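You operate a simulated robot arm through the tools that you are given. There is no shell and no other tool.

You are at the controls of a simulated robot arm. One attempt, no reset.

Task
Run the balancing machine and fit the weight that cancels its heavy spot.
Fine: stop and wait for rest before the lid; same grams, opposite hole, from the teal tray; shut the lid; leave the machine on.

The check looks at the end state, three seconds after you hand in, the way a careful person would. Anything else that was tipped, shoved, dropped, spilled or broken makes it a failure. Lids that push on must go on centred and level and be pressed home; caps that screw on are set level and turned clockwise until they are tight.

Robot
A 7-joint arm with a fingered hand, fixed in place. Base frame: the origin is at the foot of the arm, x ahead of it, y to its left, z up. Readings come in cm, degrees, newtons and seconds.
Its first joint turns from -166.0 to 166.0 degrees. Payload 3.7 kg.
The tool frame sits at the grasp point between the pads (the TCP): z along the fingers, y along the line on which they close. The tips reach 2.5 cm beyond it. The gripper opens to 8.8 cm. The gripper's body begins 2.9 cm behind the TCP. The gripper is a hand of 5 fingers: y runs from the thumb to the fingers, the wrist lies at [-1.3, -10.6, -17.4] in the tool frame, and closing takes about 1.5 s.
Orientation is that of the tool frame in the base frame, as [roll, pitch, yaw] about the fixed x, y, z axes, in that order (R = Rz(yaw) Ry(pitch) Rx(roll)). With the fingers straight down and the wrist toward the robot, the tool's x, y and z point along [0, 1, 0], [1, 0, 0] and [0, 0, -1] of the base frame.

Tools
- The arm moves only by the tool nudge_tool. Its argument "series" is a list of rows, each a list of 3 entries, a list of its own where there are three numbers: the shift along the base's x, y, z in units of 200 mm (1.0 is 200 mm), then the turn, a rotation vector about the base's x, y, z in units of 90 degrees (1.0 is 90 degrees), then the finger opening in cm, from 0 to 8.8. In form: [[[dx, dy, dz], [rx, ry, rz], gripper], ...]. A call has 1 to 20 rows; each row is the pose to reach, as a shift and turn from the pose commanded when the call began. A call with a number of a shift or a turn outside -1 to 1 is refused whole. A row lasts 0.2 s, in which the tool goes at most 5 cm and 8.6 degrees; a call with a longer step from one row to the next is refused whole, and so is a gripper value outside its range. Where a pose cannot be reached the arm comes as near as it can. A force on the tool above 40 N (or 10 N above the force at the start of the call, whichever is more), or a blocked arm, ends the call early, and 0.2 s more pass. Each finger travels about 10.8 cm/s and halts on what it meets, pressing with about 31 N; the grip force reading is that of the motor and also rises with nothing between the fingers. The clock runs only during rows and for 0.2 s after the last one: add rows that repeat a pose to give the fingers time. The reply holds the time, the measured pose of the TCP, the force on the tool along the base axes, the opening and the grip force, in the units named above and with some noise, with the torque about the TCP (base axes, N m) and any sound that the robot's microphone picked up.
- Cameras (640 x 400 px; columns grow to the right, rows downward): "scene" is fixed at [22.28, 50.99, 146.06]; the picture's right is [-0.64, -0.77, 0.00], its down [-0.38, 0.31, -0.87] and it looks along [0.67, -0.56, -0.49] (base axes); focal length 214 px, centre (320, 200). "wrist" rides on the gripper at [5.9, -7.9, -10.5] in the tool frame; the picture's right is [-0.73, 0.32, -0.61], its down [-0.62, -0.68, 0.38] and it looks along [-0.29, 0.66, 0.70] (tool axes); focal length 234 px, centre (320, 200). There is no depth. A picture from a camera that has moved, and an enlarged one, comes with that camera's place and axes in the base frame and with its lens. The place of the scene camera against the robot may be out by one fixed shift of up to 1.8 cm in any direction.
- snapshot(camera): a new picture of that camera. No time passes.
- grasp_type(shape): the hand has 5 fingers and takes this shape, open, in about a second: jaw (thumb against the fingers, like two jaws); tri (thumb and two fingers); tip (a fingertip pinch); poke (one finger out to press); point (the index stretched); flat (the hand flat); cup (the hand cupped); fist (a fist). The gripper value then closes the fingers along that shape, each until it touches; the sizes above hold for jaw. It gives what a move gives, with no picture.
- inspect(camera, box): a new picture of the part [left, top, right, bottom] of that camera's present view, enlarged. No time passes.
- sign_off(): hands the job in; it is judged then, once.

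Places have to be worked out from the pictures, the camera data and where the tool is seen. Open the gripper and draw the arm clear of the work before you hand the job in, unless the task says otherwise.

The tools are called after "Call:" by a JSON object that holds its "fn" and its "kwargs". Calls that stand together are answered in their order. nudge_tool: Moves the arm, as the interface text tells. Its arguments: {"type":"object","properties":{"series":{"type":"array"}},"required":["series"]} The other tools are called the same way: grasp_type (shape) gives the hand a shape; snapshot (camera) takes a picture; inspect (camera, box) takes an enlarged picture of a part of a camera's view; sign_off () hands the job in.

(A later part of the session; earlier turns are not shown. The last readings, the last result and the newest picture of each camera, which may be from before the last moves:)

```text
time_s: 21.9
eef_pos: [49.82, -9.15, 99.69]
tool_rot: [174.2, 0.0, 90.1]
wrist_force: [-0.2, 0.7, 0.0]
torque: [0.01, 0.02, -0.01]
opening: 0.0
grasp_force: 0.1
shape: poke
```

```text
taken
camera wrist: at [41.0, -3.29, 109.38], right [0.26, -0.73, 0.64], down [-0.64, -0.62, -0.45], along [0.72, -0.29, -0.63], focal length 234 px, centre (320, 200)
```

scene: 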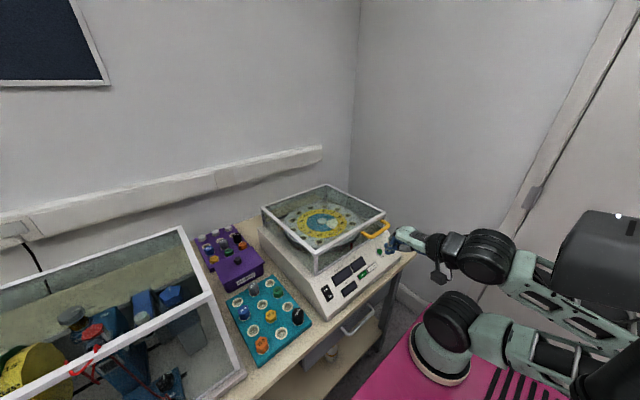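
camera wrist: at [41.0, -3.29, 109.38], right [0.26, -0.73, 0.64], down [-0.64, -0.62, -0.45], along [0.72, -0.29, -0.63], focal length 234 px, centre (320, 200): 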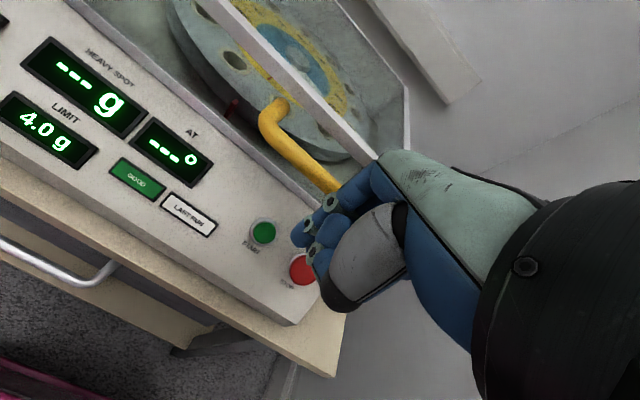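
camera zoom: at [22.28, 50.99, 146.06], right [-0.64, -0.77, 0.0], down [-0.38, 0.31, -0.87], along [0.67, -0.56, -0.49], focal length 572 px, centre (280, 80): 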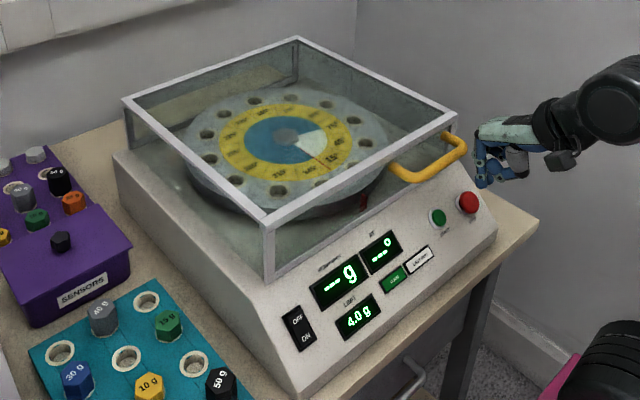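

The machine hasn't moved. With little tilt the knuckles would crowd the handle, so the "point" shape (index stretched along the hand, forward and down) should suit the sloped panel better; I'll back away first and form it.

Call:
{"fn": "nudge_tool", "kwargs": {"series": [[[-0.2, 0, 0.1], [0, 0.03, 0], 8.8], [[-0.4, 0, 0.2], [0, 0.064, 0], 8.8], [[-0.5, 0, 0.3], [0, 0.064, 0], 8.8], [[-0.5, 0, 0.3], [0, 0.064, 0], 8.8]]}}

Call:
{"fn": "grasp_type", "kwargs": {"shape": "point"}}

Call:
{"fn": "snapshot", "kwargs": {"camera": "wrist"}}

Call:
{"fn": "inspect", "kwargs": {"camera": "scene", "box": [370, 170, 490, 270]}}

```text
time_s: 22.9
eef_pos: [39.88, -9.01, 105.54]
tool_rot: [180.0, 0.0, 90.0]
wrist_force: [0.1, -0.6, 0.0]
torque: [0.02, -0.03, 0.05]
opening: 0.0
grasp_force: 0.0
shape: poke
```

```text
time_s: 23.8
eef_pos: [39.88, -9.07, 105.55]
tool_rot: [-179.9, 0.1, 90.0]
wrist_force: [0.3, -0.4, 0.3]
torque: [-0.02, 0.01, -0.01]
opening: 0.0
grasp_force: 0.1
shape: point
```

```text
taken
camera wrist: at [31.99, -3.17, 116.13], right [0.32, -0.73, 0.61], down [-0.68, -0.62, -0.38], along [0.66, -0.29, -0.7], focal length 234 px, centre (320, 200)
```

wrist: 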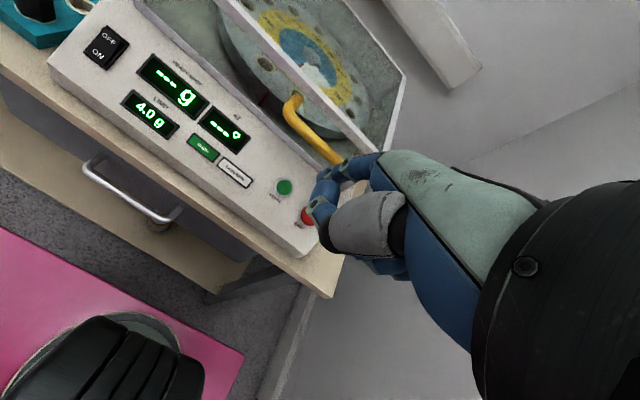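

```text
4.00 times, centred on (430, 220) of scene
camera zoom: at [22.28, 50.99, 146.06], right [-0.64, -0.77, 0.0], down [-0.38, 0.31, -0.87], along [0.67, -0.56, -0.49], focal length 858 px, centre (-120, 120)
```

zoom: 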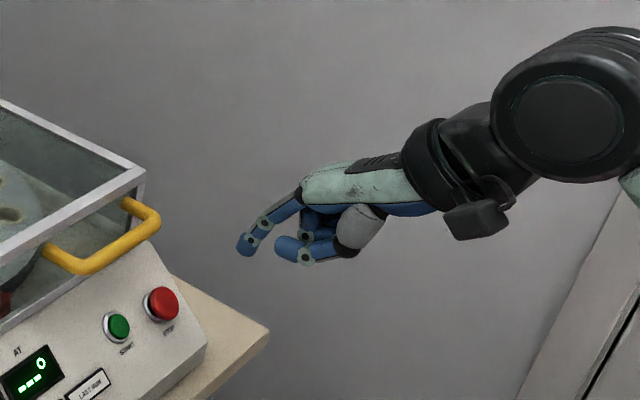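

The index now points forward and slightly down, with a clear lead over the other fingers. I'll zoom both cameras to locate its tip.

Call:
{"fn": "inspect", "kwargs": {"camera": "wrist", "box": [270, 120, 430, 290]}}

Call:
{"fn": "inspect", "kwargs": {"camera": "scene", "box": [415, 205, 495, 265]}}

```text
2.35 times, centred on (350, 205) of wrist
camera zoom: at [31.99, -3.17, 116.13], right [0.32, -0.73, 0.61], down [-0.68, -0.62, -0.38], along [0.66, -0.29, -0.7], focal length 551 px, centre (249, 188)
```

zoom: 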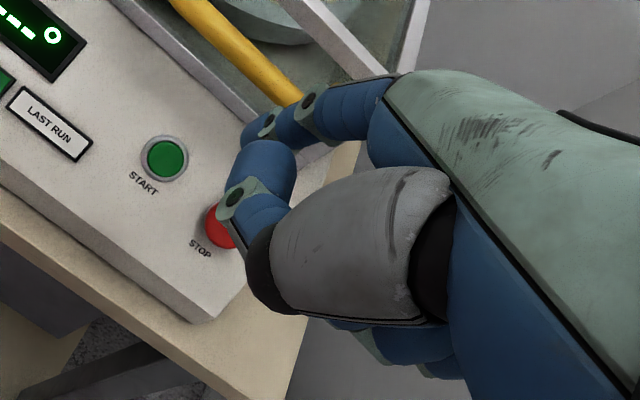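

```text
6.67 times, centred on (455, 235) of scene
camera zoom: at [22.28, 50.99, 146.06], right [-0.64, -0.77, 0.0], down [-0.38, 0.31, -0.87], along [0.67, -0.56, -0.49], focal length 1430 px, centre (-580, -33)
```

zoom: 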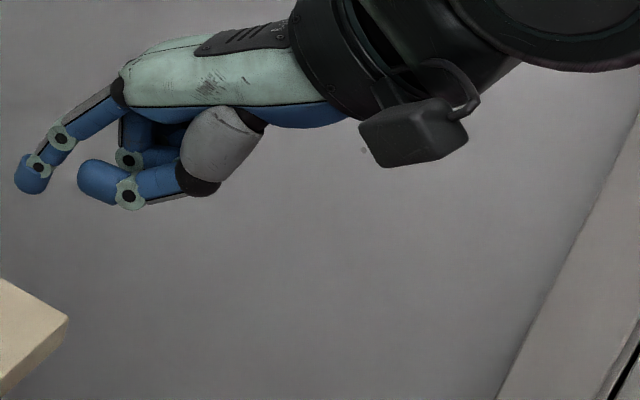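

Index tip is about (5.7, 1.4, -2.2) cm from the TCP in the base frame. I'll bring it to about 3.5 cm off START with the tool straight down, keeping clear of the handle.

Call:
{"fn": "nudge_tool", "kwargs": {"series": [[[0.05, -0.037, -0.13], [0, 0, 0], 8.8], [[0.12, -0.037, -0.26], [0, 0, 0], 8.8], [[0.2, -0.037, -0.4], [0, 0, 0], 8.8], [[0.28, -0.037, -0.53], [0, 0, 0], 8.8], [[0.375, -0.037, -0.65], [0, 0, 0], 8.8], [[0.375, -0.037, -0.65], [0, 0, 0], 8.8]]}}

Call:
{"fn": "snapshot", "kwargs": {"camera": "wrist"}}

Call:
{"fn": "inspect", "kwargs": {"camera": "scene", "box": [350, 215, 450, 295]}}

```text
time_s: 25.2
eef_pos: [48.76, -10.23, 95.59]
tool_rot: [180.0, 0.0, 90.2]
wrist_force: [-0.2, 0.6, -0.1]
torque: [-0.02, 0.0, 0.04]
opening: 0.0
grasp_force: 0.0
shape: point
out of reach, approached as far as the arm can: row 4, 5, 6
```

```text
taken
camera wrist: at [40.82, -4.37, 106.16], right [0.32, -0.73, 0.61], down [-0.68, -0.62, -0.38], along [0.66, -0.29, -0.7], focal length 234 px, centre (320, 200)
```

wrist: 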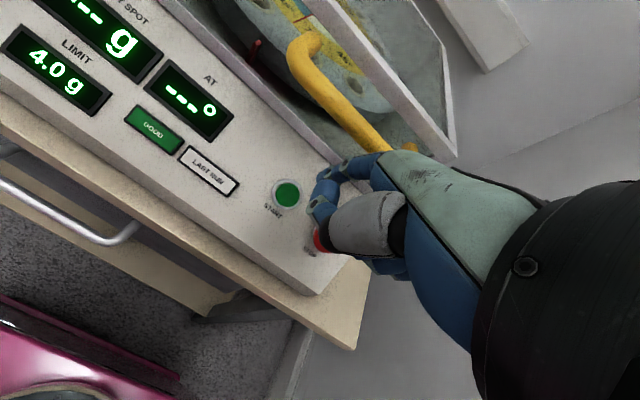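

```text
5.00 times, centred on (400, 255) of scene
camera zoom: at [22.28, 50.99, 146.06], right [-0.64, -0.77, 0.0], down [-0.38, 0.31, -0.87], along [0.67, -0.56, -0.49], focal length 1072 px, centre (-80, -75)
```

zoom: 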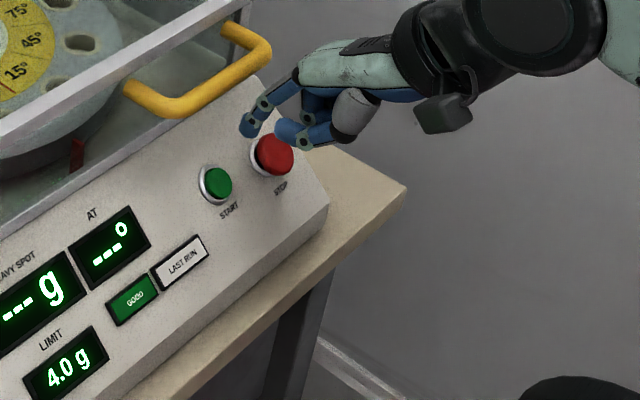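

Even straight down, this wrist-toward-robot pose runs out of reach below z≈96 near the centreline because the wrist gets too close to the shoulder. I'll back off, rise, and yaw the hand -90° so the wrist lies toward +y, then use the poke finger.

Call:
{"fn": "nudge_tool", "kwargs": {"series": [[[-0.1, 0.0, 0.1], [0, 0, 0], 8.8], [[-0.2, 0.05, 0.25], [0, 0, -0.08], 8.8], [[-0.2, 0.1, 0.4], [0, 0, -0.17], 8.8], [[-0.2, 0.15, 0.5], [0, 0, -0.26], 8.8], [[-0.2, 0.15, 0.5], [0, 0, -0.35], 8.8], [[-0.2, 0.15, 0.5], [0, 0, -0.44], 8.8], [[-0.2, 0.15, 0.5], [0, 0, -0.53], 8.8], [[-0.2, 0.15, 0.5], [0, 0, -0.62], 8.8], [[-0.2, 0.15, 0.5], [0, 0, -0.71], 8.8], [[-0.2, 0.15, 0.5], [0, 0, -0.8], 8.8], [[-0.2, 0.15, 0.5], [0, 0, -0.89], 8.8], [[-0.2, 0.15, 0.5], [0, 0, -0.97], 8.8], [[-0.2, 0.15, 0.5], [0, 0, -1.0], 8.8]]}}

Call:
{"fn": "grasp_type", "kwargs": {"shape": "poke"}}

Call:
{"fn": "snapshot", "kwargs": {"camera": "wrist"}}

Call:
{"fn": "snapshot", "kwargs": {"camera": "scene"}}

```text
time_s: 28.0
eef_pos: [43.98, -5.37, 105.17]
tool_rot: [-178.6, 0.2, 8.8]
wrist_force: [1.2, -0.1, -0.4]
torque: [0.02, -0.01, -0.02]
opening: 0.0
grasp_force: 0.0
shape: point
stopped in row 13: the arm was blocked; the commanded pose is now the measured one
```

```text
time_s: 28.9
eef_pos: [44.1, -5.43, 105.05]
tool_rot: [-178.7, 0.0, 8.8]
wrist_force: [0.7, 0.1, -0.4]
torque: [-0.02, -0.01, 0.03]
opening: 0.01
grasp_force: 0.1
shape: poke
```

```text
taken
camera wrist: at [48.75, 3.15, 115.84], right [-0.66, -0.44, 0.6], down [-0.72, 0.59, -0.37], along [-0.19, -0.68, -0.71], focal length 234 px, centre (320, 200)
```

wrist: 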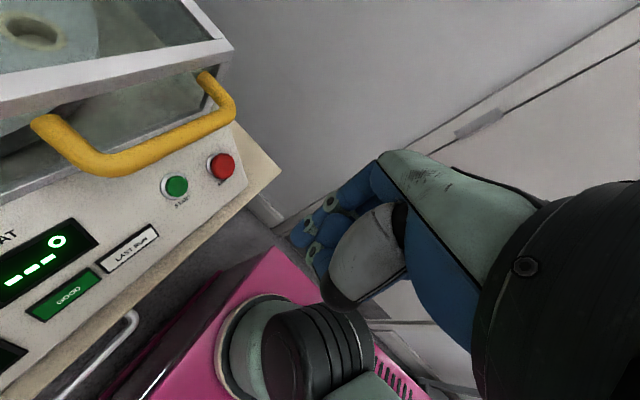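

```text
taken
```

scene: 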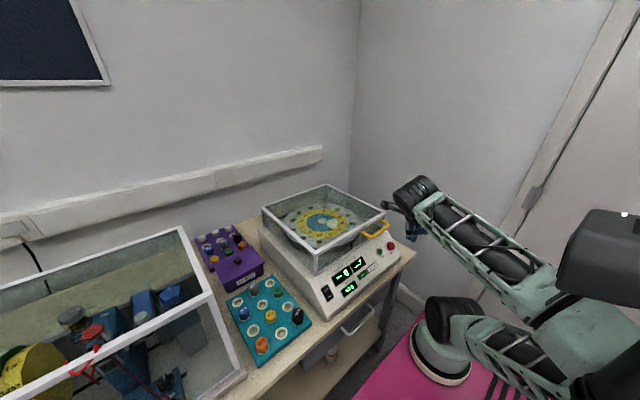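

Yaw stopped at 8.8° (81° turned), which is enough. I'll now move out toward START with a 20° forward tilt and check that the pose is reachable from here.

Call:
{"fn": "nudge_tool", "kwargs": {"series": [[[0.1, -0.05, -0.03], [0, -0.04, 0], 8.8], [[0.18, -0.09, -0.08], [0, -0.09, 0], 8.8], [[0.25, -0.14, -0.15], [0, -0.13, 0], 8.8], [[0.28, -0.14, -0.25], [0, -0.18, 0], 8.8], [[0.28, -0.14, -0.3], [0, -0.222, 0], 8.8], [[0.28, -0.14, -0.3], [0, -0.222, 0], 8.8]]}}

Call:
{"fn": "snapshot", "kwargs": {"camera": "wrist"}}

Call:
{"fn": "inspect", "kwargs": {"camera": "scene", "box": [340, 180, 460, 280]}}

```text
time_s: 30.3
eef_pos: [49.58, -8.73, 99.11]
tool_rot: [179.2, -19.7, 9.2]
wrist_force: [0.6, 0.5, 0.0]
torque: [0.03, -0.02, 0.02]
opening: 0.0
grasp_force: 0.0
shape: poke
```

```text
taken
camera wrist: at [50.22, -0.46, 110.9], right [-0.83, -0.45, 0.33], down [-0.56, 0.6, -0.58], along [0.07, -0.66, -0.74], focal length 234 px, centre (320, 200)
```

wrist: 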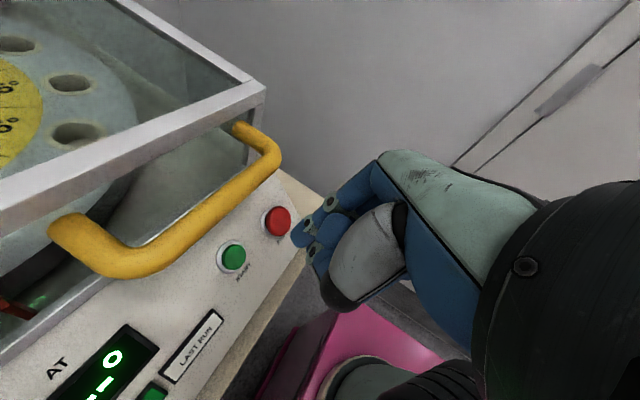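

```text
4.00 times, centred on (400, 230) of scene
camera zoom: at [22.28, 50.99, 146.06], right [-0.64, -0.77, 0.0], down [-0.38, 0.31, -0.87], along [0.67, -0.56, -0.49], focal length 858 px, centre (0, 80)
```

zoom: 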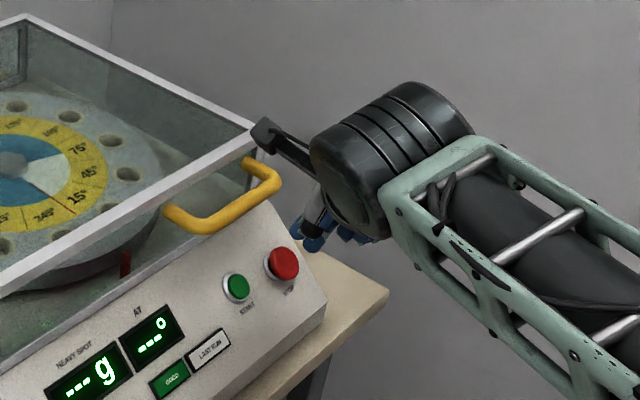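

This pose is reachable. The tip should be near (51.0, -8.8, 95.9); START lies at about (55.7, -8.4, 87.8). I'll move to ~2.5 cm off the button and verify.

Call:
{"fn": "nudge_tool", "kwargs": {"series": [[[0.03, 0.02, -0.1], [0, 0, 0], 8.8], [[0.08, 0.021, -0.2], [0, 0, 0], 8.8], [[0.147, 0.021, -0.315], [0, 0, 0], 8.8], [[0.147, 0.021, -0.315], [0, 0, 0], 8.8]]}}

Call:
{"fn": "inspect", "kwargs": {"camera": "wrist", "box": [200, 160, 400, 320]}}

Call:
{"fn": "inspect", "kwargs": {"camera": "scene", "box": [350, 200, 430, 280]}}

```text
time_s: 31.5
eef_pos: [51.88, -4.48, 93.37]
tool_rot: [178.8, -20.2, 16.3]
wrist_force: [-0.3, 0.4, -0.5]
torque: [0.0, 0.0, 0.01]
opening: 0.0
grasp_force: 0.1
shape: poke
stopped in row 4: the arm was blocked; the commanded pose is now the measured one
```

```text
2.50 times, centred on (300, 240) of wrist
camera zoom: at [51.55, 3.83, 105.16], right [-0.77, -0.55, 0.33], down [-0.62, 0.52, -0.59], along [0.15, -0.65, -0.74], focal length 585 px, centre (370, 100)
```

zoom: 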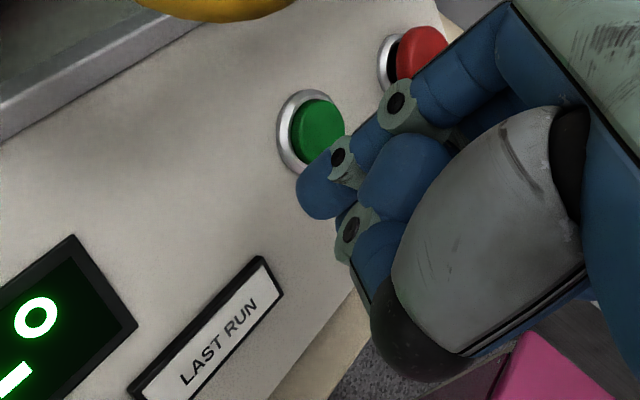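

```text
5.00 times, centred on (390, 240) of scene
camera zoom: at [22.28, 50.99, 146.06], right [-0.64, -0.77, 0.0], down [-0.38, 0.31, -0.87], along [0.67, -0.56, -0.49], focal length 1072 px, centre (-30, 0)
```

zoom: 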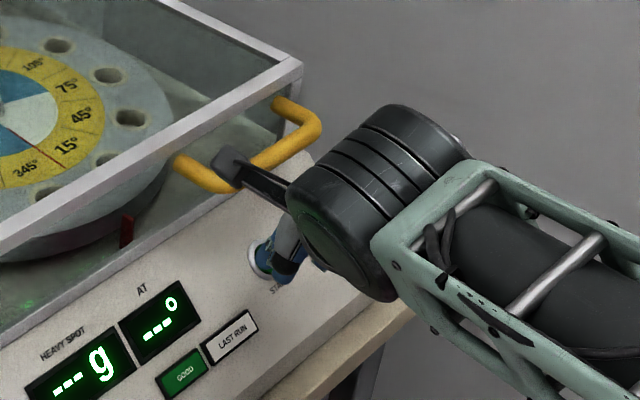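

The wrist joint is at its limit at this yaw and pushed the pose sideways (now (51.9, -4.5, 93.4), yaw 16°), no contact. I'll unwind the yaw ~18° about the finger axis and slide back to y≈-8.7.

Call:
{"fn": "nudge_tool", "kwargs": {"series": [[[-0.03, 0, 0.05], [-0.022, -0.006, 0.063], 8.8], [[-0.03, -0.05, 0.07], [-0.044, -0.013, 0.126], 8.8], [[-0.02, -0.12, 0.07], [-0.066, -0.019, 0.188], 8.8], [[0.0, -0.21, 0.05], [-0.066, -0.019, 0.188], 8.8], [[0.0, -0.21, 0.05], [-0.066, -0.019, 0.188], 8.8]]}}

Call:
{"fn": "inspect", "kwargs": {"camera": "wrist", "box": [200, 160, 400, 320]}}

Call:
{"fn": "inspect", "kwargs": {"camera": "scene", "box": [350, 200, 430, 280]}}

```text
time_s: 32.7
eef_pos: [54.04, -8.1, 96.68]
tool_rot: [172.1, -18.4, 34.3]
wrist_force: [-10.3, 2.7, 0.1]
torque: [-0.05, -0.17, -0.03]
opening: 0.02
grasp_force: 0.1
shape: poke
out of reach, approached as far as the arm can: row 1, 2, 3, 4, 5
```

```text
2.50 times, centred on (300, 240) of wrist
camera zoom: at [51.0, 0.98, 107.28], right [-0.6, -0.7, 0.38], down [-0.71, 0.26, -0.65], along [0.35, -0.67, -0.66], focal length 585 px, centre (370, 100)
```

zoom: 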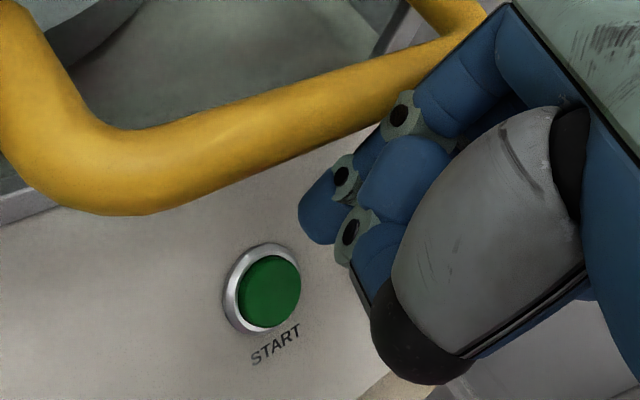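

```text
5.00 times, centred on (390, 240) of scene
camera zoom: at [22.28, 50.99, 146.06], right [-0.64, -0.77, 0.0], down [-0.38, 0.31, -0.87], along [0.67, -0.56, -0.49], focal length 1072 px, centre (-30, 0)
```

zoom: 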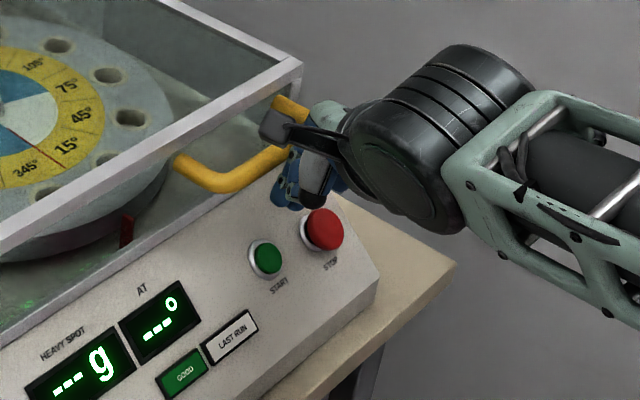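

Findings: the arm has a minimum wrist-to-shoulder distance, with the shoulder near (24, -5, 90), so hovering in front of the buttons is what fails; a near-vertical descent at x≈54 with yaw ~10° should be feasible. I'll lift off the handle now and take that orientation higher up.

Call:
{"fn": "nudge_tool", "kwargs": {"series": [[[-0.06, 0, 0.1], [0, 0, 0], 8.8], [[-0.15, 0, 0.25], [0.007, 0.014, -0.05], 8.8], [[-0.2, 0, 0.4], [0.014, 0.028, -0.1], 8.8], [[-0.2, 0, 0.4], [0.02, 0.042, -0.15], 8.8], [[-0.2, 0, 0.4], [0.027, 0.056, -0.2], 8.8], [[-0.2, 0, 0.4], [0.034, 0.07, -0.25], 8.8], [[-0.2, 0, 0.4], [0.034, 0.07, -0.25], 8.8]]}}

Call:
{"fn": "inspect", "kwargs": {"camera": "scene", "box": [250, 170, 450, 320]}}

Call:
{"fn": "snapshot", "kwargs": {"camera": "wrist"}}

```text
time_s: 34.3
eef_pos: [49.22, -8.17, 104.92]
tool_rot: [177.5, -14.6, 12.0]
wrist_force: [0.3, 0.0, 0.3]
torque: [0.0, 0.01, -0.01]
opening: 0.01
grasp_force: 0.1
shape: poke
```

```text
2.67 times, centred on (350, 245) of scene
camera zoom: at [22.28, 50.99, 146.06], right [-0.64, -0.77, 0.0], down [-0.38, 0.31, -0.87], along [0.67, -0.56, -0.49], focal length 572 px, centre (240, 80)
```

zoom: 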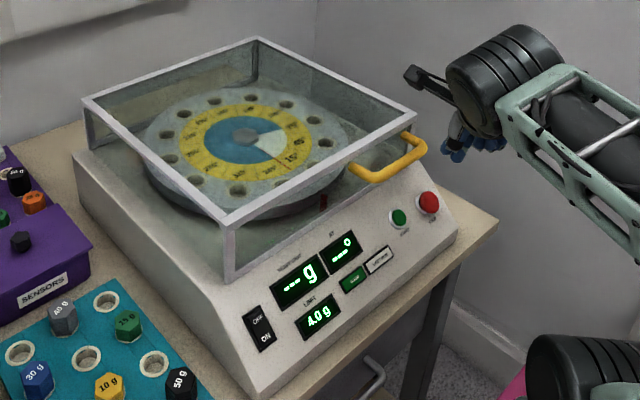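

```text
taken
camera wrist: at [50.6, 0.66, 116.22], right [-0.78, -0.47, 0.42], down [-0.63, 0.55, -0.56], along [0.03, -0.69, -0.72], focal length 234 px, centre (320, 200)
```

wrist: 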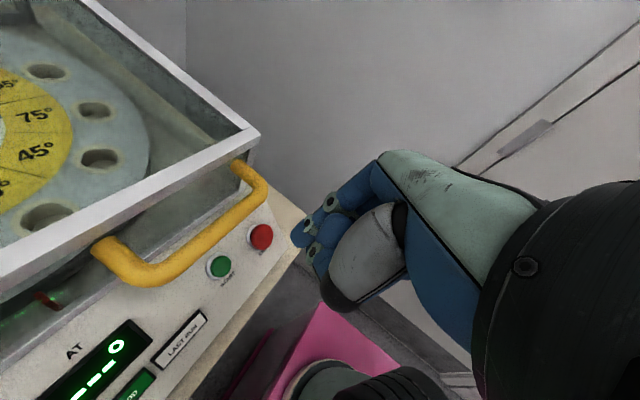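

Machine unmoved, and the orientation (yaw 12°, tilt 14.6°) is reached without complaint. I'll move over START at x≈53.8 and descend to z≈98, then look at the gap to the handle.

Call:
{"fn": "nudge_tool", "kwargs": {"series": [[[0.1, 0, -0.05], [0, 0, 0], 8.8], [[0.18, 0, -0.12], [0, 0, 0], 8.8], [[0.22, 0, -0.22], [0, 0, 0], 8.8], [[0.22, 0, -0.34], [0, 0, 0], 8.8], [[0.22, 0, -0.34], [0, 0, 0], 8.8]]}}

Call:
{"fn": "snapshot", "kwargs": {"camera": "wrist"}}

Call:
{"fn": "inspect", "kwargs": {"camera": "scene", "box": [350, 190, 450, 270]}}

```text
time_s: 35.3
eef_pos: [53.38, -3.27, 100.26]
tool_rot: [175.1, -15.4, 19.9]
wrist_force: [-0.7, -0.4, 0.6]
torque: [0.01, 0.04, -0.01]
opening: 0.01
grasp_force: 0.0
shape: poke
stopped in row 4: the arm was blocked; the commanded pose is now the measured one
```

```text
taken
camera wrist: at [53.34, 5.89, 111.25], right [-0.72, -0.55, 0.42], down [-0.68, 0.44, -0.59], along [0.14, -0.71, -0.69], focal length 234 px, centre (320, 200)
```

wrist: 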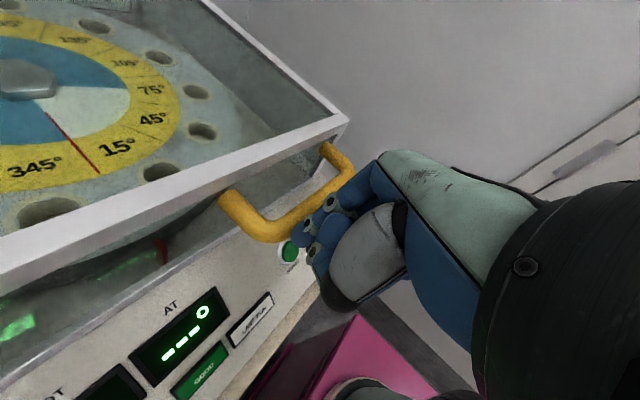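

```text
5.00 times, centred on (400, 230) of scene
camera zoom: at [22.28, 50.99, 146.06], right [-0.64, -0.77, 0.0], down [-0.38, 0.31, -0.87], along [0.67, -0.56, -0.49], focal length 1072 px, centre (-80, 50)
```

zoom: 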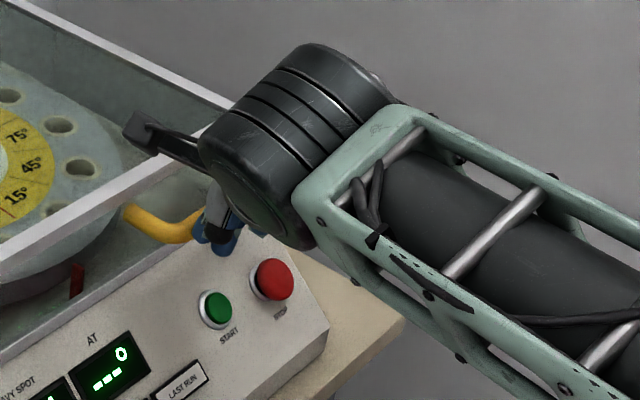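

That yaw hits another joint limit, so I'll change approach: the "point" shape with the wrist toward the robot and the tool tilted *back* ~18° keeps the wrist far enough from the shoulder and the knuckles ~3 cm clear of the handle. I'll retreat up and back and rotate there.

Call:
{"fn": "nudge_tool", "kwargs": {"series": [[[-0.08, -0.02, 0.06], [0, 0, 0], 8.8], [[-0.18, -0.06, 0.15], [0.001, 0.028, 0.07], 8.8], [[-0.28, -0.12, 0.25], [0.001, 0.06, 0.145], 8.8], [[-0.36, -0.2, 0.35], [0.002, 0.09, 0.22], 8.8], [[-0.38, -0.24, 0.4], [0.003, 0.125, 0.305], 8.8], [[-0.38, -0.24, 0.4], [0.004, 0.16, 0.39], 8.8], [[-0.38, -0.24, 0.4], [0.005, 0.195, 0.475], 8.8], [[-0.38, -0.24, 0.4], [0.005, 0.23, 0.56], 8.8], [[-0.38, -0.24, 0.4], [0.006, 0.264, 0.645], 8.8], [[-0.38, -0.24, 0.4], [0.007, 0.295, 0.725], 8.8], [[-0.38, -0.24, 0.4], [0.0075, 0.3253, 0.797], 8.8], [[-0.38, -0.24, 0.4], [0.0075, 0.3253, 0.797], 8.8]]}}

Call:
{"fn": "grasp_type", "kwargs": {"shape": "point"}}

Call:
{"fn": "snapshot", "kwargs": {"camera": "wrist"}}

Call:
{"fn": "inspect", "kwargs": {"camera": "scene", "box": [350, 150, 470, 250]}}

```text
time_s: 37.9
eef_pos: [46.25, -8.12, 107.81]
tool_rot: [-162.3, 0.5, 89.8]
wrist_force: [-0.7, 0.0, 0.2]
torque: [0.02, 0.02, -0.01]
opening: 0.01
grasp_force: 0.0
shape: poke
```

```text
time_s: 38.8
eef_pos: [46.43, -8.13, 107.96]
tool_rot: [-162.1, 0.5, 89.8]
wrist_force: [0.4, 0.1, -0.6]
torque: [0.04, -0.02, 0.01]
opening: 0.01
grasp_force: 0.1
shape: point
```

```text
taken
camera wrist: at [42.07, -2.09, 120.23], right [0.49, -0.72, 0.49], down [-0.77, -0.62, -0.15], along [0.41, -0.3, -0.86], focal length 234 px, centre (320, 200)
```

wrist: 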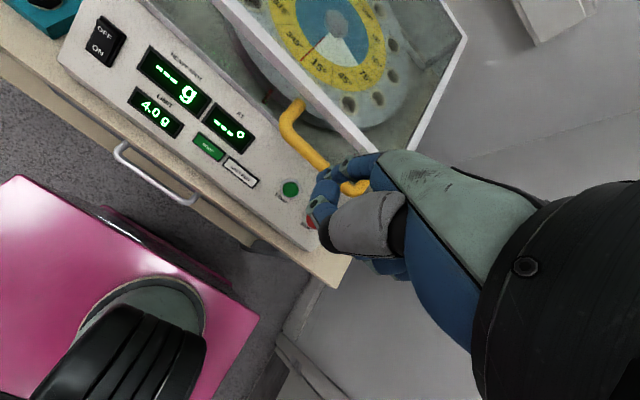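

```text
4.00 times, centred on (410, 200) of scene
camera zoom: at [22.28, 50.99, 146.06], right [-0.64, -0.77, 0.0], down [-0.38, 0.31, -0.87], along [0.67, -0.56, -0.49], focal length 858 px, centre (-40, 200)
```

zoom: 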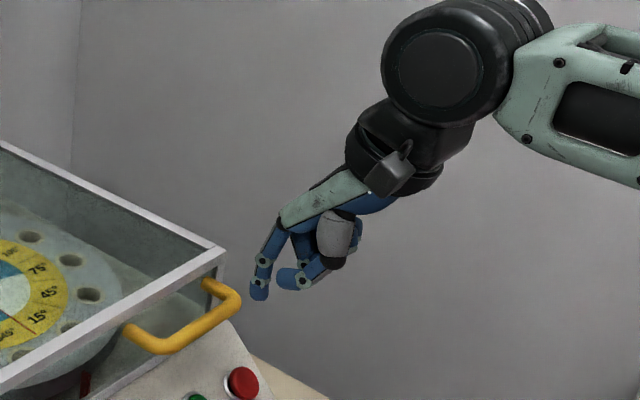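

Tip is near (51.2, -6.7, 104) as predicted and the finger hangs nearly vertical. I'll descend to a standoff ~2.5 cm from START.

Call:
{"fn": "nudge_tool", "kwargs": {"series": [[[0.0, -0.03, -0.15], [0, 0, 0], 8.8], [[0.0, -0.06, -0.32], [0, 0, 0], 8.8], [[0.04, -0.085, -0.48], [0, 0, 0], 8.8], [[0.08, -0.085, -0.62], [0, 0, 0], 8.8], [[0.12, -0.085, -0.7], [0, 0, 0], 8.8], [[0.12, -0.085, -0.7], [0, 0, 0], 8.8]]}}

Call:
{"fn": "inspect", "kwargs": {"camera": "wrist", "box": [200, 100, 400, 260]}}

Call:
{"fn": "inspect", "kwargs": {"camera": "scene", "box": [350, 200, 430, 270]}}

```text
time_s: 40.2
eef_pos: [48.87, -9.69, 93.86]
tool_rot: [-162.2, 0.5, 89.8]
wrist_force: [-0.2, 0.2, 0.9]
torque: [-0.01, -0.01, -0.03]
opening: 0.0
grasp_force: 0.2
shape: point
```

```text
2.50 times, centred on (300, 180) of wrist
camera zoom: at [44.6, -3.72, 106.2], right [0.49, -0.72, 0.49], down [-0.77, -0.62, -0.15], along [0.41, -0.3, -0.86], focal length 585 px, centre (370, 250)
```

zoom: 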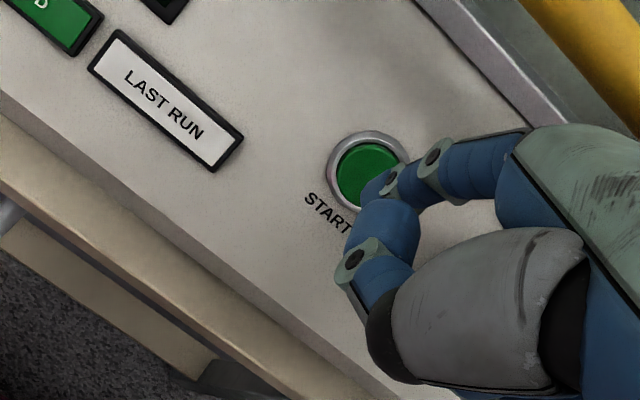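

```text
5.71 times, centred on (390, 235) of scene
camera zoom: at [22.28, 50.99, 146.06], right [-0.64, -0.77, 0.0], down [-0.38, 0.31, -0.87], along [0.67, -0.56, -0.49], focal length 1226 px, centre (-80, 0)
```

zoom: 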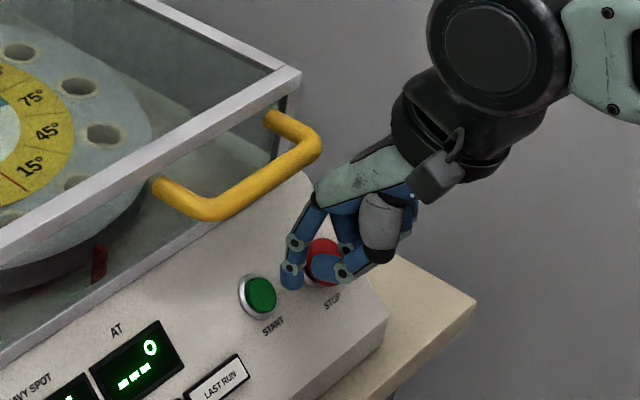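

The fingertip is right in front of START, ~2.8 cm along the normal, with plenty of clearance to the handle and STOP. I'll push in along the panel normal in small rows and check the force.

Call:
{"fn": "nudge_tool", "kwargs": {"series": [[[0.025, 0, -0.025], [0, 0, 0], 8.8], [[0.05, 0, -0.05], [0, 0, 0], 8.8], [[0.065, 0, -0.068], [0, 0, 0], 8.8], [[0.078, 0, -0.082], [0, 0, 0], 8.8], [[0.09, 0, -0.095], [0, 0, 0], 8.8]]}}

Call:
{"fn": "inspect", "kwargs": {"camera": "scene", "box": [320, 200, 430, 300]}}

Call:
{"fn": "inspect", "kwargs": {"camera": "wrist", "box": [200, 100, 400, 260]}}

```text
time_s: 41.4
eef_pos: [50.51, -9.8, 92.02]
tool_rot: [-162.3, 0.6, 89.8]
wrist_force: [-0.7, 0.1, 1.0]
torque: [-0.01, -0.04, -0.02]
opening: 8.08
grasp_force: 0.1
shape: point
```

```text
4.00 times, centred on (375, 250) of scene
camera zoom: at [22.28, 50.99, 146.06], right [-0.64, -0.77, 0.0], down [-0.38, 0.31, -0.87], along [0.67, -0.56, -0.49], focal length 858 px, centre (100, 0)
```

zoom: 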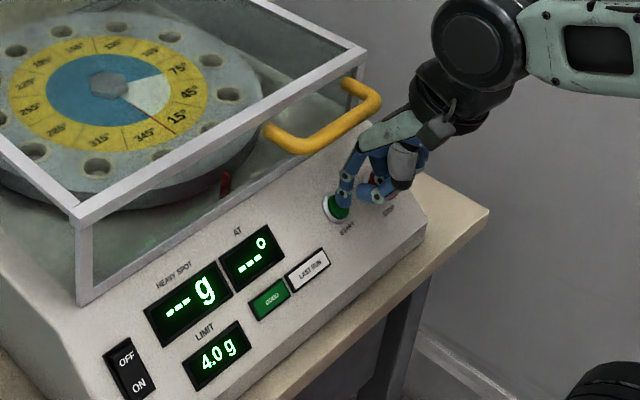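

```text
2.50 times, centred on (300, 180) of wrist
camera zoom: at [46.27, -3.78, 104.38], right [0.49, -0.72, 0.49], down [-0.77, -0.62, -0.15], along [0.41, -0.3, -0.86], focal length 585 px, centre (370, 250)
```

zoom: 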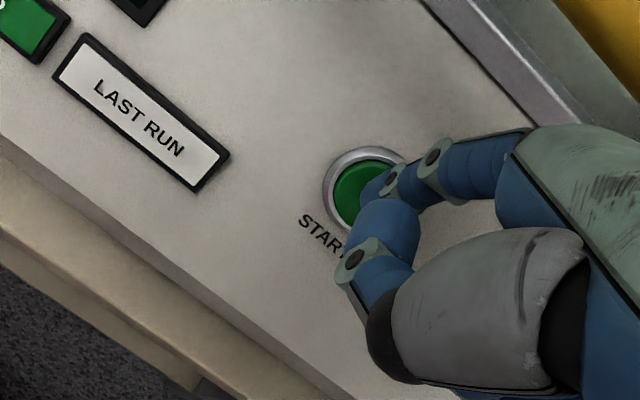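

The tip seems just touching START (about 1 N). I'll press another ~1 cm along the normal in small steps.

Call:
{"fn": "nudge_tool", "kwargs": {"series": [[[0.012, 0, -0.013], [0, 0, 0], 8.8], [[0.024, 0, -0.026], [0, 0, 0], 8.8], [[0.036, 0, -0.039], [0, 0, 0], 8.8]]}}

Call:
{"fn": "inspect", "kwargs": {"camera": "scene", "box": [320, 200, 430, 300]}}

Call:
{"fn": "inspect", "kwargs": {"camera": "wrist", "box": [200, 100, 400, 260]}}

```text
time_s: 42.2
eef_pos: [51.21, -9.82, 91.22]
tool_rot: [-162.1, 0.6, 89.9]
wrist_force: [-3.3, 0.9, 8.3]
torque: [0.09, -0.2, 0.04]
opening: 8.06
grasp_force: 0.1
shape: point
heard: click
```

```text
4.00 times, centred on (375, 250) of scene
camera zoom: at [22.28, 50.99, 146.06], right [-0.64, -0.77, 0.0], down [-0.38, 0.31, -0.87], along [0.67, -0.56, -0.49], focal length 858 px, centre (100, 0)
```

zoom: 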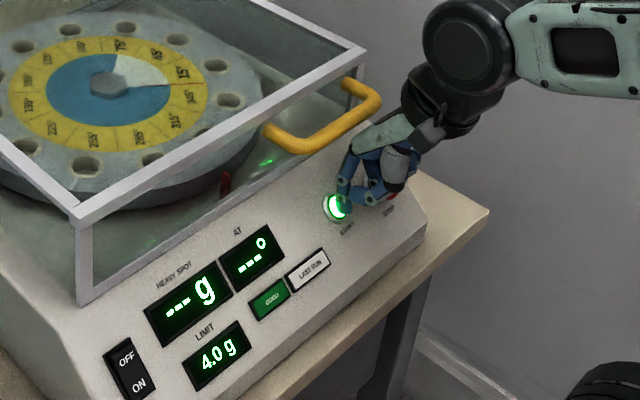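

```text
2.50 times, centred on (300, 180) of wrist
camera zoom: at [46.89, -3.79, 103.63], right [0.49, -0.72, 0.49], down [-0.77, -0.62, -0.15], along [0.41, -0.3, -0.86], focal length 585 px, centre (370, 250)
```

zoom: 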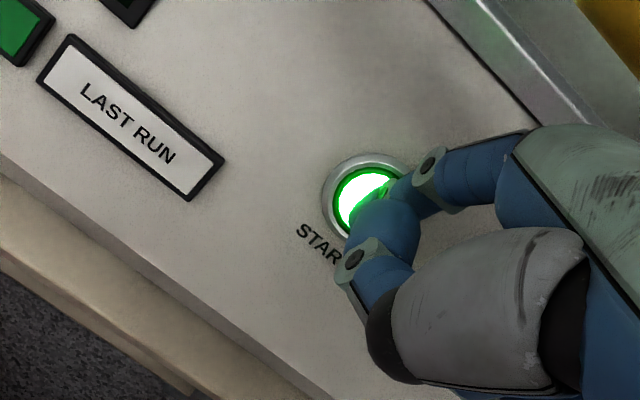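

Click heard: START is lit and the disc is turning. I'll back the finger off and watch the run.

Call:
{"fn": "nudge_tool", "kwargs": {"series": [[[-0.06, 0, 0.06], [0, 0, 0], 8.8], [[-0.13, 0, 0.14], [0, 0, 0], 8.8], [[-0.13, -0.15, 0.2], [0, 0, 0], 8.8], [[-0.13, -0.3, 0.2], [0, 0, 0], 8.8], [[-0.13, -0.3, 0.2], [0, 0, 0], 8.8], [[-0.13, -0.3, 0.2], [0, 0, 0], 8.8], [[-0.13, -0.3, 0.2], [0, 0, 0], 8.8], [[-0.13, -0.3, 0.2], [0, 0, 0], 8.8]]}}

Call:
{"fn": "inspect", "kwargs": {"camera": "scene", "box": [260, 180, 430, 310]}}

```text
time_s: 44.0
eef_pos: [48.68, -15.9, 95.25]
tool_rot: [-162.1, 0.5, 89.7]
wrist_force: [-0.1, 0.1, -0.6]
torque: [-0.02, -0.06, -0.03]
opening: 8.03
grasp_force: 0.0
shape: point
```

```text
3.08 times, centred on (345, 245) of scene
camera zoom: at [22.28, 50.99, 146.06], right [-0.64, -0.77, 0.0], down [-0.38, 0.31, -0.87], along [0.67, -0.56, -0.49], focal length 660 px, centre (243, 62)
```

zoom: 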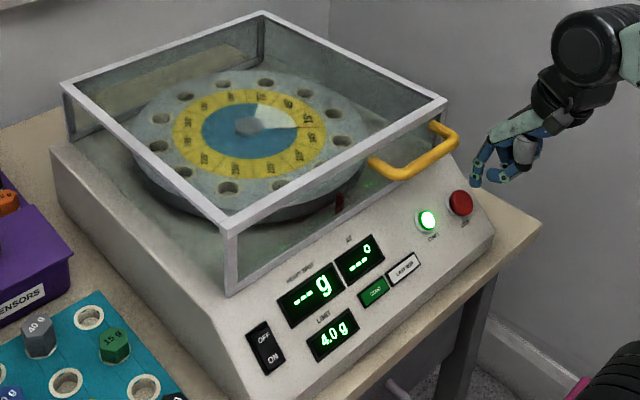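

The disc is spinning and the displays still show dashes; I'll hold position and wait.

Call:
{"fn": "nudge_tool", "kwargs": {"series": [[[0, 0, 0], [0, 0, 0], 8.8], [[0, 0, 0], [0, 0, 0], 8.8], [[0, 0, 0], [0, 0, 0], 8.8], [[0, 0, 0], [0, 0, 0], 8.8], [[0, 0, 0], [0, 0, 0], 8.8], [[0, 0, 0], [0, 0, 0], 8.8], [[0, 0, 0], [0, 0, 0], 8.8], [[0, 0, 0], [0, 0, 0], 8.8], [[0, 0, 0], [0, 0, 0], 8.8], [[0, 0, 0], [0, 0, 0], 8.8], [[0, 0, 0], [0, 0, 0], 8.8], [[0, 0, 0], [0, 0, 0], 8.8], [[0, 0, 0], [0, 0, 0], 8.8], [[0, 0, 0], [0, 0, 0], 8.8], [[0, 0, 0], [0, 0, 0], 8.8]]}}

Call:
{"fn": "inspect", "kwargs": {"camera": "scene", "box": [260, 180, 430, 310]}}

Call:
{"fn": "inspect", "kwargs": {"camera": "wrist", "box": [0, 0, 330, 220]}}

```text
time_s: 47.2
eef_pos: [48.63, -15.97, 95.25]
tool_rot: [-162.2, 0.5, 89.7]
wrist_force: [0.2, 0.3, 0.1]
torque: [-0.01, 0.06, 0.02]
opening: 8.04
grasp_force: 0.0
shape: point
```

```text
3.08 times, centred on (345, 245) of scene
camera zoom: at [22.28, 50.99, 146.06], right [-0.64, -0.77, 0.0], down [-0.38, 0.31, -0.87], along [0.67, -0.56, -0.49], focal length 660 px, centre (243, 62)
```

zoom: 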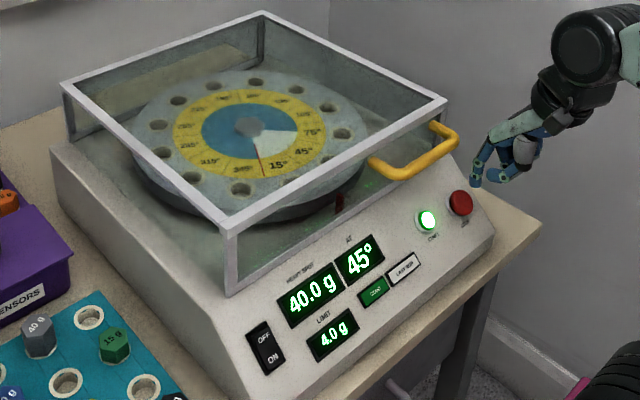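

```text
1.82 times, centred on (165, 110) of wrist
camera zoom: at [44.4, -9.87, 107.68], right [0.49, -0.72, 0.49], down [-0.77, -0.62, -0.15], along [0.41, -0.3, -0.86], focal length 426 px, centre (602, 364)
```

zoom: 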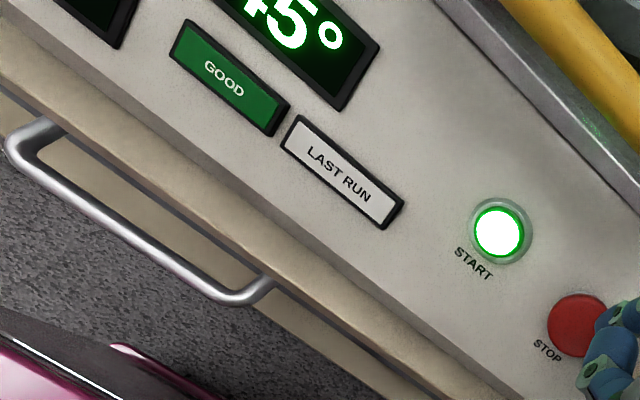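

It now reads 40.0 g at 45°; I'll zoom in to be certain of the digits, since that decides weight (40 g) and hole (225°).

Call:
{"fn": "inspect", "kwargs": {"camera": "scene", "box": [330, 235, 375, 275]}}

Call:
{"fn": "snapshot", "kwargs": {"camera": "wrist"}}

```text
10.00 times, centred on (352, 255) of scene
camera zoom: at [22.28, 50.99, 146.06], right [-0.64, -0.77, 0.0], down [-0.38, 0.31, -0.87], along [0.67, -0.56, -0.49], focal length 2145 px, centre (-5, -350)
```

zoom: 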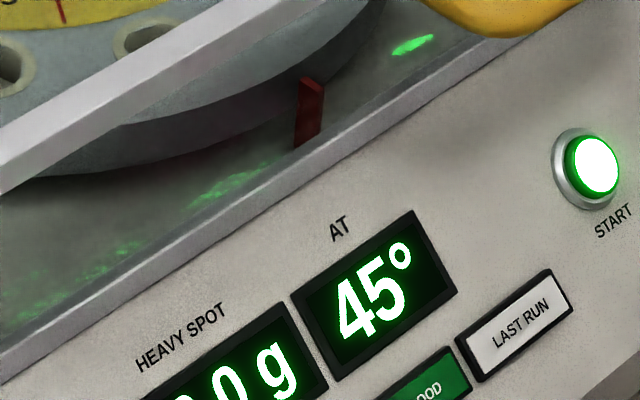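

```text
taken
camera wrist: at [44.4, -9.87, 107.68], right [0.49, -0.72, 0.49], down [-0.77, -0.62, -0.15], along [0.41, -0.3, -0.86], focal length 234 px, centre (320, 200)
```

wrist: 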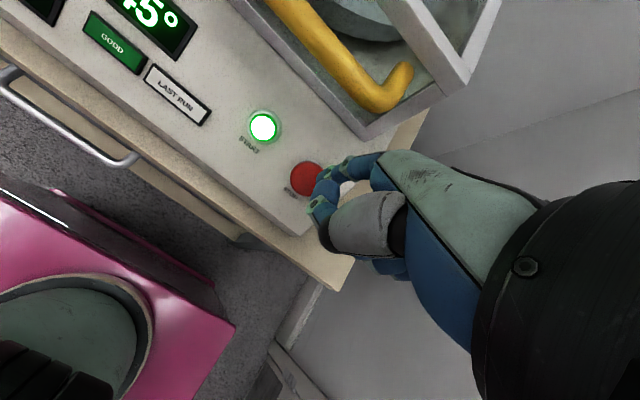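

Reading confirmed as 40.0 g at 45°, so the 40 g weight goes to 225°. Next I'll press STOP at (54.6, -14.4, 88.2), coming down and then in along the normal.

Call:
{"fn": "inspect", "kwargs": {"camera": "scene", "box": [325, 250, 360, 285]}}

Call:
{"fn": "nudge_tool", "kwargs": {"series": [[[0.01, 0.005, -0.06], [0, 0, 0], 8.8], [[0.02, 0.005, -0.1], [0, 0, 0], 8.8], [[0.035, 0.005, -0.12], [0, 0, 0], 8.8], [[0.048, 0.005, -0.134], [0, 0, 0], 8.8], [[0.06, 0.005, -0.147], [0, 0, 0], 8.8], [[0.072, 0.005, -0.16], [0, 0, 0], 8.8]]}}

Call:
{"fn": "inspect", "kwargs": {"camera": "scene", "box": [260, 180, 430, 310]}}

Call:
{"fn": "inspect", "kwargs": {"camera": "wrist", "box": [200, 80, 400, 240]}}

```text
11.43 times, centred on (342, 268) of scene
camera zoom: at [22.28, 50.99, 146.06], right [-0.64, -0.77, 0.0], down [-0.38, 0.31, -0.87], along [0.67, -0.56, -0.49], focal length 2451 px, centre (63, -571)
```

zoom: 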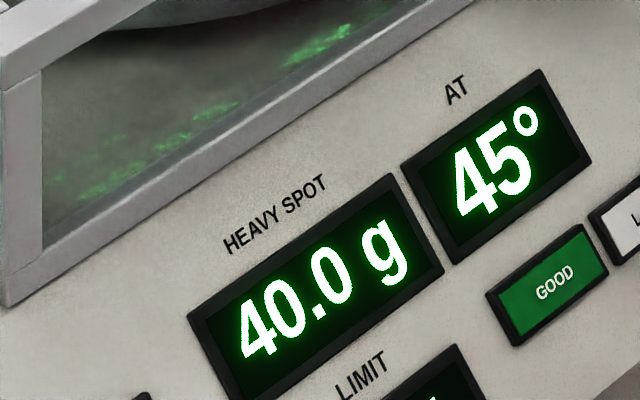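

```text
time_s: 48.6
eef_pos: [50.17, -15.68, 91.96]
tool_rot: [-162.2, 0.5, 89.6]
wrist_force: [-2.9, 0.2, 6.3]
torque: [0.03, -0.16, 0.04]
opening: 8.07
grasp_force: 0.0
shape: point
heard: click
```

```text
3.08 times, centred on (345, 245) of scene
camera zoom: at [22.28, 50.99, 146.06], right [-0.64, -0.77, 0.0], down [-0.38, 0.31, -0.87], along [0.67, -0.56, -0.49], focal length 660 px, centre (243, 62)
```

zoom: 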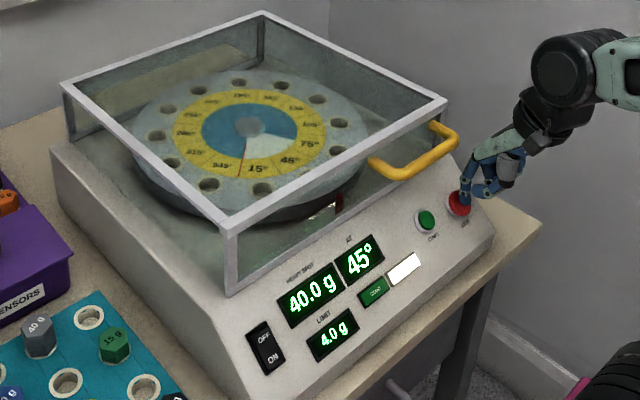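

```text
2.50 times, centred on (300, 160) of wrist
camera zoom: at [45.8, -9.72, 104.36], right [0.49, -0.72, 0.49], down [-0.77, -0.62, -0.15], along [0.41, -0.3, -0.86], focal length 585 px, centre (370, 300)
```

zoom: 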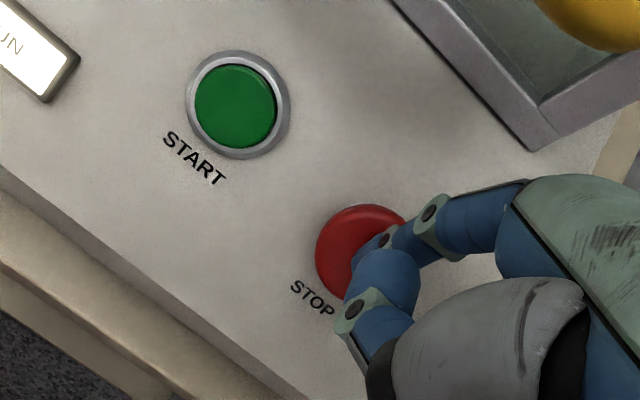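

STOP clicked, START light is out and LAST RUN is lit. I'll back off upward and wait while watching the disc coast down.

Call:
{"fn": "nudge_tool", "kwargs": {"series": [[[-0.06, 0, 0.06], [0, 0, 0], 8.8], [[-0.12, 0, 0.14], [0, 0, 0], 8.8], [[-0.2, 0.03, 0.3], [0, 0, 0], 8.8], [[-0.3, 0.07, 0.5], [0, 0, 0], 8.8], [[-0.4, 0.11, 0.7], [0, 0, 0], 8.8], [[-0.45, 0.15, 0.85], [0, 0, 0], 8.8], [[-0.45, 0.15, 0.85], [0, 0, 0], 8.8], [[-0.45, 0.15, 0.85], [0, 0, 0], 8.8]]}}

Call:
{"fn": "inspect", "kwargs": {"camera": "scene", "box": [255, 175, 400, 275]}}

Call:
{"fn": "snapshot", "kwargs": {"camera": "wrist"}}

```text
time_s: 50.4
eef_pos: [41.24, -12.69, 109.07]
tool_rot: [-162.2, 0.6, 89.9]
wrist_force: [-0.2, -0.5, 0.0]
torque: [-0.03, 0.0, 0.02]
opening: 8.05
grasp_force: 0.1
shape: point
```

```text
4.00 times, centred on (328, 225) of scene
camera zoom: at [22.28, 50.99, 146.06], right [-0.64, -0.77, 0.0], down [-0.38, 0.31, -0.87], along [0.67, -0.56, -0.49], focal length 858 px, centre (290, 100)
```

zoom: 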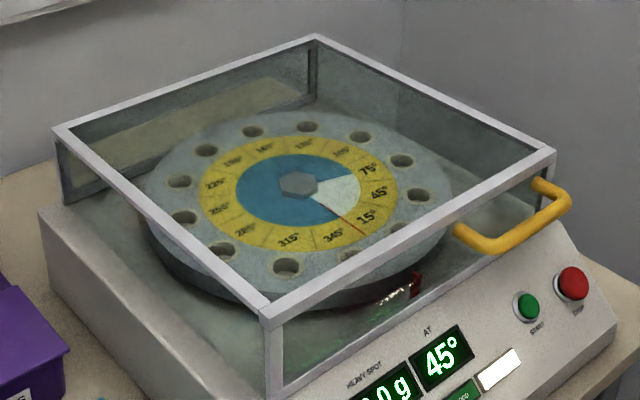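

```text
taken
camera wrist: at [36.91, -6.58, 121.5], right [0.49, -0.72, 0.49], down [-0.77, -0.62, -0.15], along [0.41, -0.3, -0.86], focal length 234 px, centre (320, 200)
```

wrist: 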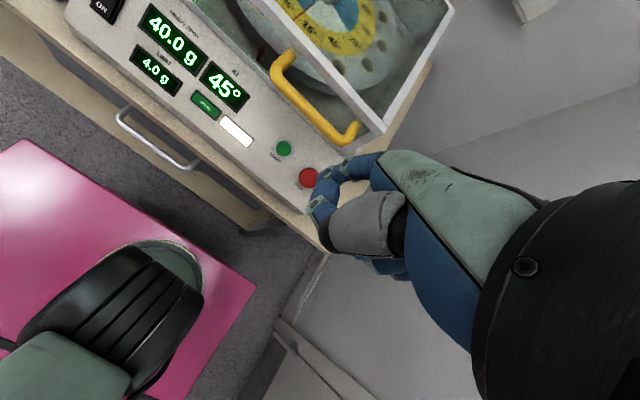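

The disc's zero line is back near where it began; I'll verify rest by comparing again later. Meanwhile I'll rise above the lid (well clear) to look at its rear edge for hinges.

Call:
{"fn": "nudge_tool", "kwargs": {"series": [[[0.0, 0.1, 0.15], [0, -0.05, 0], 8.8], [[0.05, 0.22, 0.32], [0, -0.1, 0], 8.8], [[0.15, 0.36, 0.48], [0, -0.15, 0], 8.8], [[0.28, 0.5, 0.6], [0, -0.2, 0], 8.8], [[0.42, 0.64, 0.65], [0, -0.2, 0], 8.8], [[0.56, 0.78, 0.68], [0, -0.2, 0], 8.8], [[0.72, 0.9, 0.7], [0, -0.2, 0], 8.8], [[0.9, 0.95, 0.7], [0, -0.2, 0], 8.8], [[0.9, 0.95, 0.7], [0, -0.2, 0], 8.8], [[0.9, 0.95, 0.7], [0, -0.2, 0], 8.8]]}}

Call:
{"fn": "snapshot", "kwargs": {"camera": "wrist"}}

Call:
{"fn": "inspect", "kwargs": {"camera": "scene", "box": [255, 175, 400, 275]}}

```text
time_s: 52.6
eef_pos: [59.08, 6.27, 122.88]
tool_rot: [179.8, 0.5, 89.7]
wrist_force: [-0.1, 0.4, -0.2]
torque: [0.01, 0.0, 0.01]
opening: 8.06
grasp_force: 0.0
shape: point
```

```text
taken
camera wrist: at [51.22, 12.26, 133.25], right [0.32, -0.72, 0.61], down [-0.68, -0.62, -0.38], along [0.66, -0.3, -0.69], focal length 234 px, centre (320, 200)
```

wrist: 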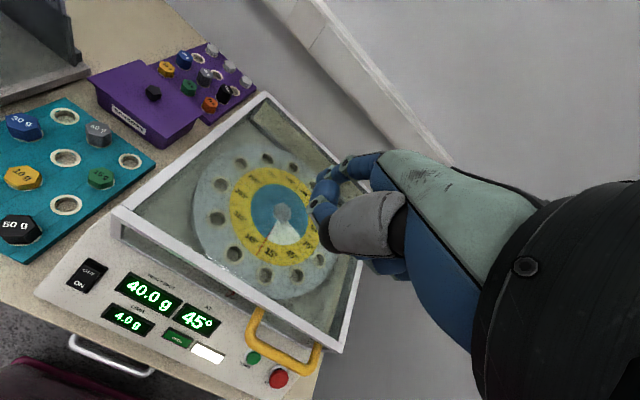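

```text
4.00 times, centred on (328, 225) of scene
camera zoom: at [22.28, 50.99, 146.06], right [-0.64, -0.77, 0.0], down [-0.38, 0.31, -0.87], along [0.67, -0.56, -0.49], focal length 858 px, centre (290, 100)
```

zoom: 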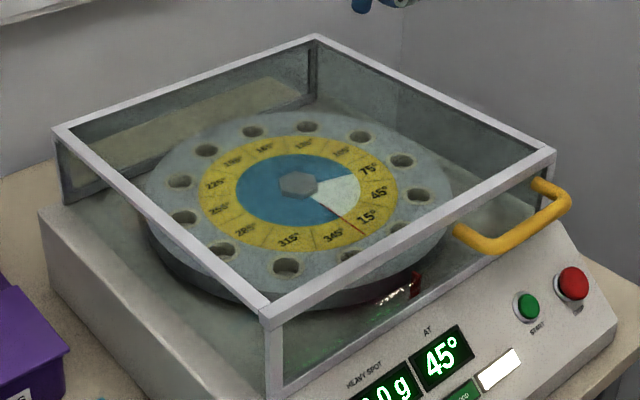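

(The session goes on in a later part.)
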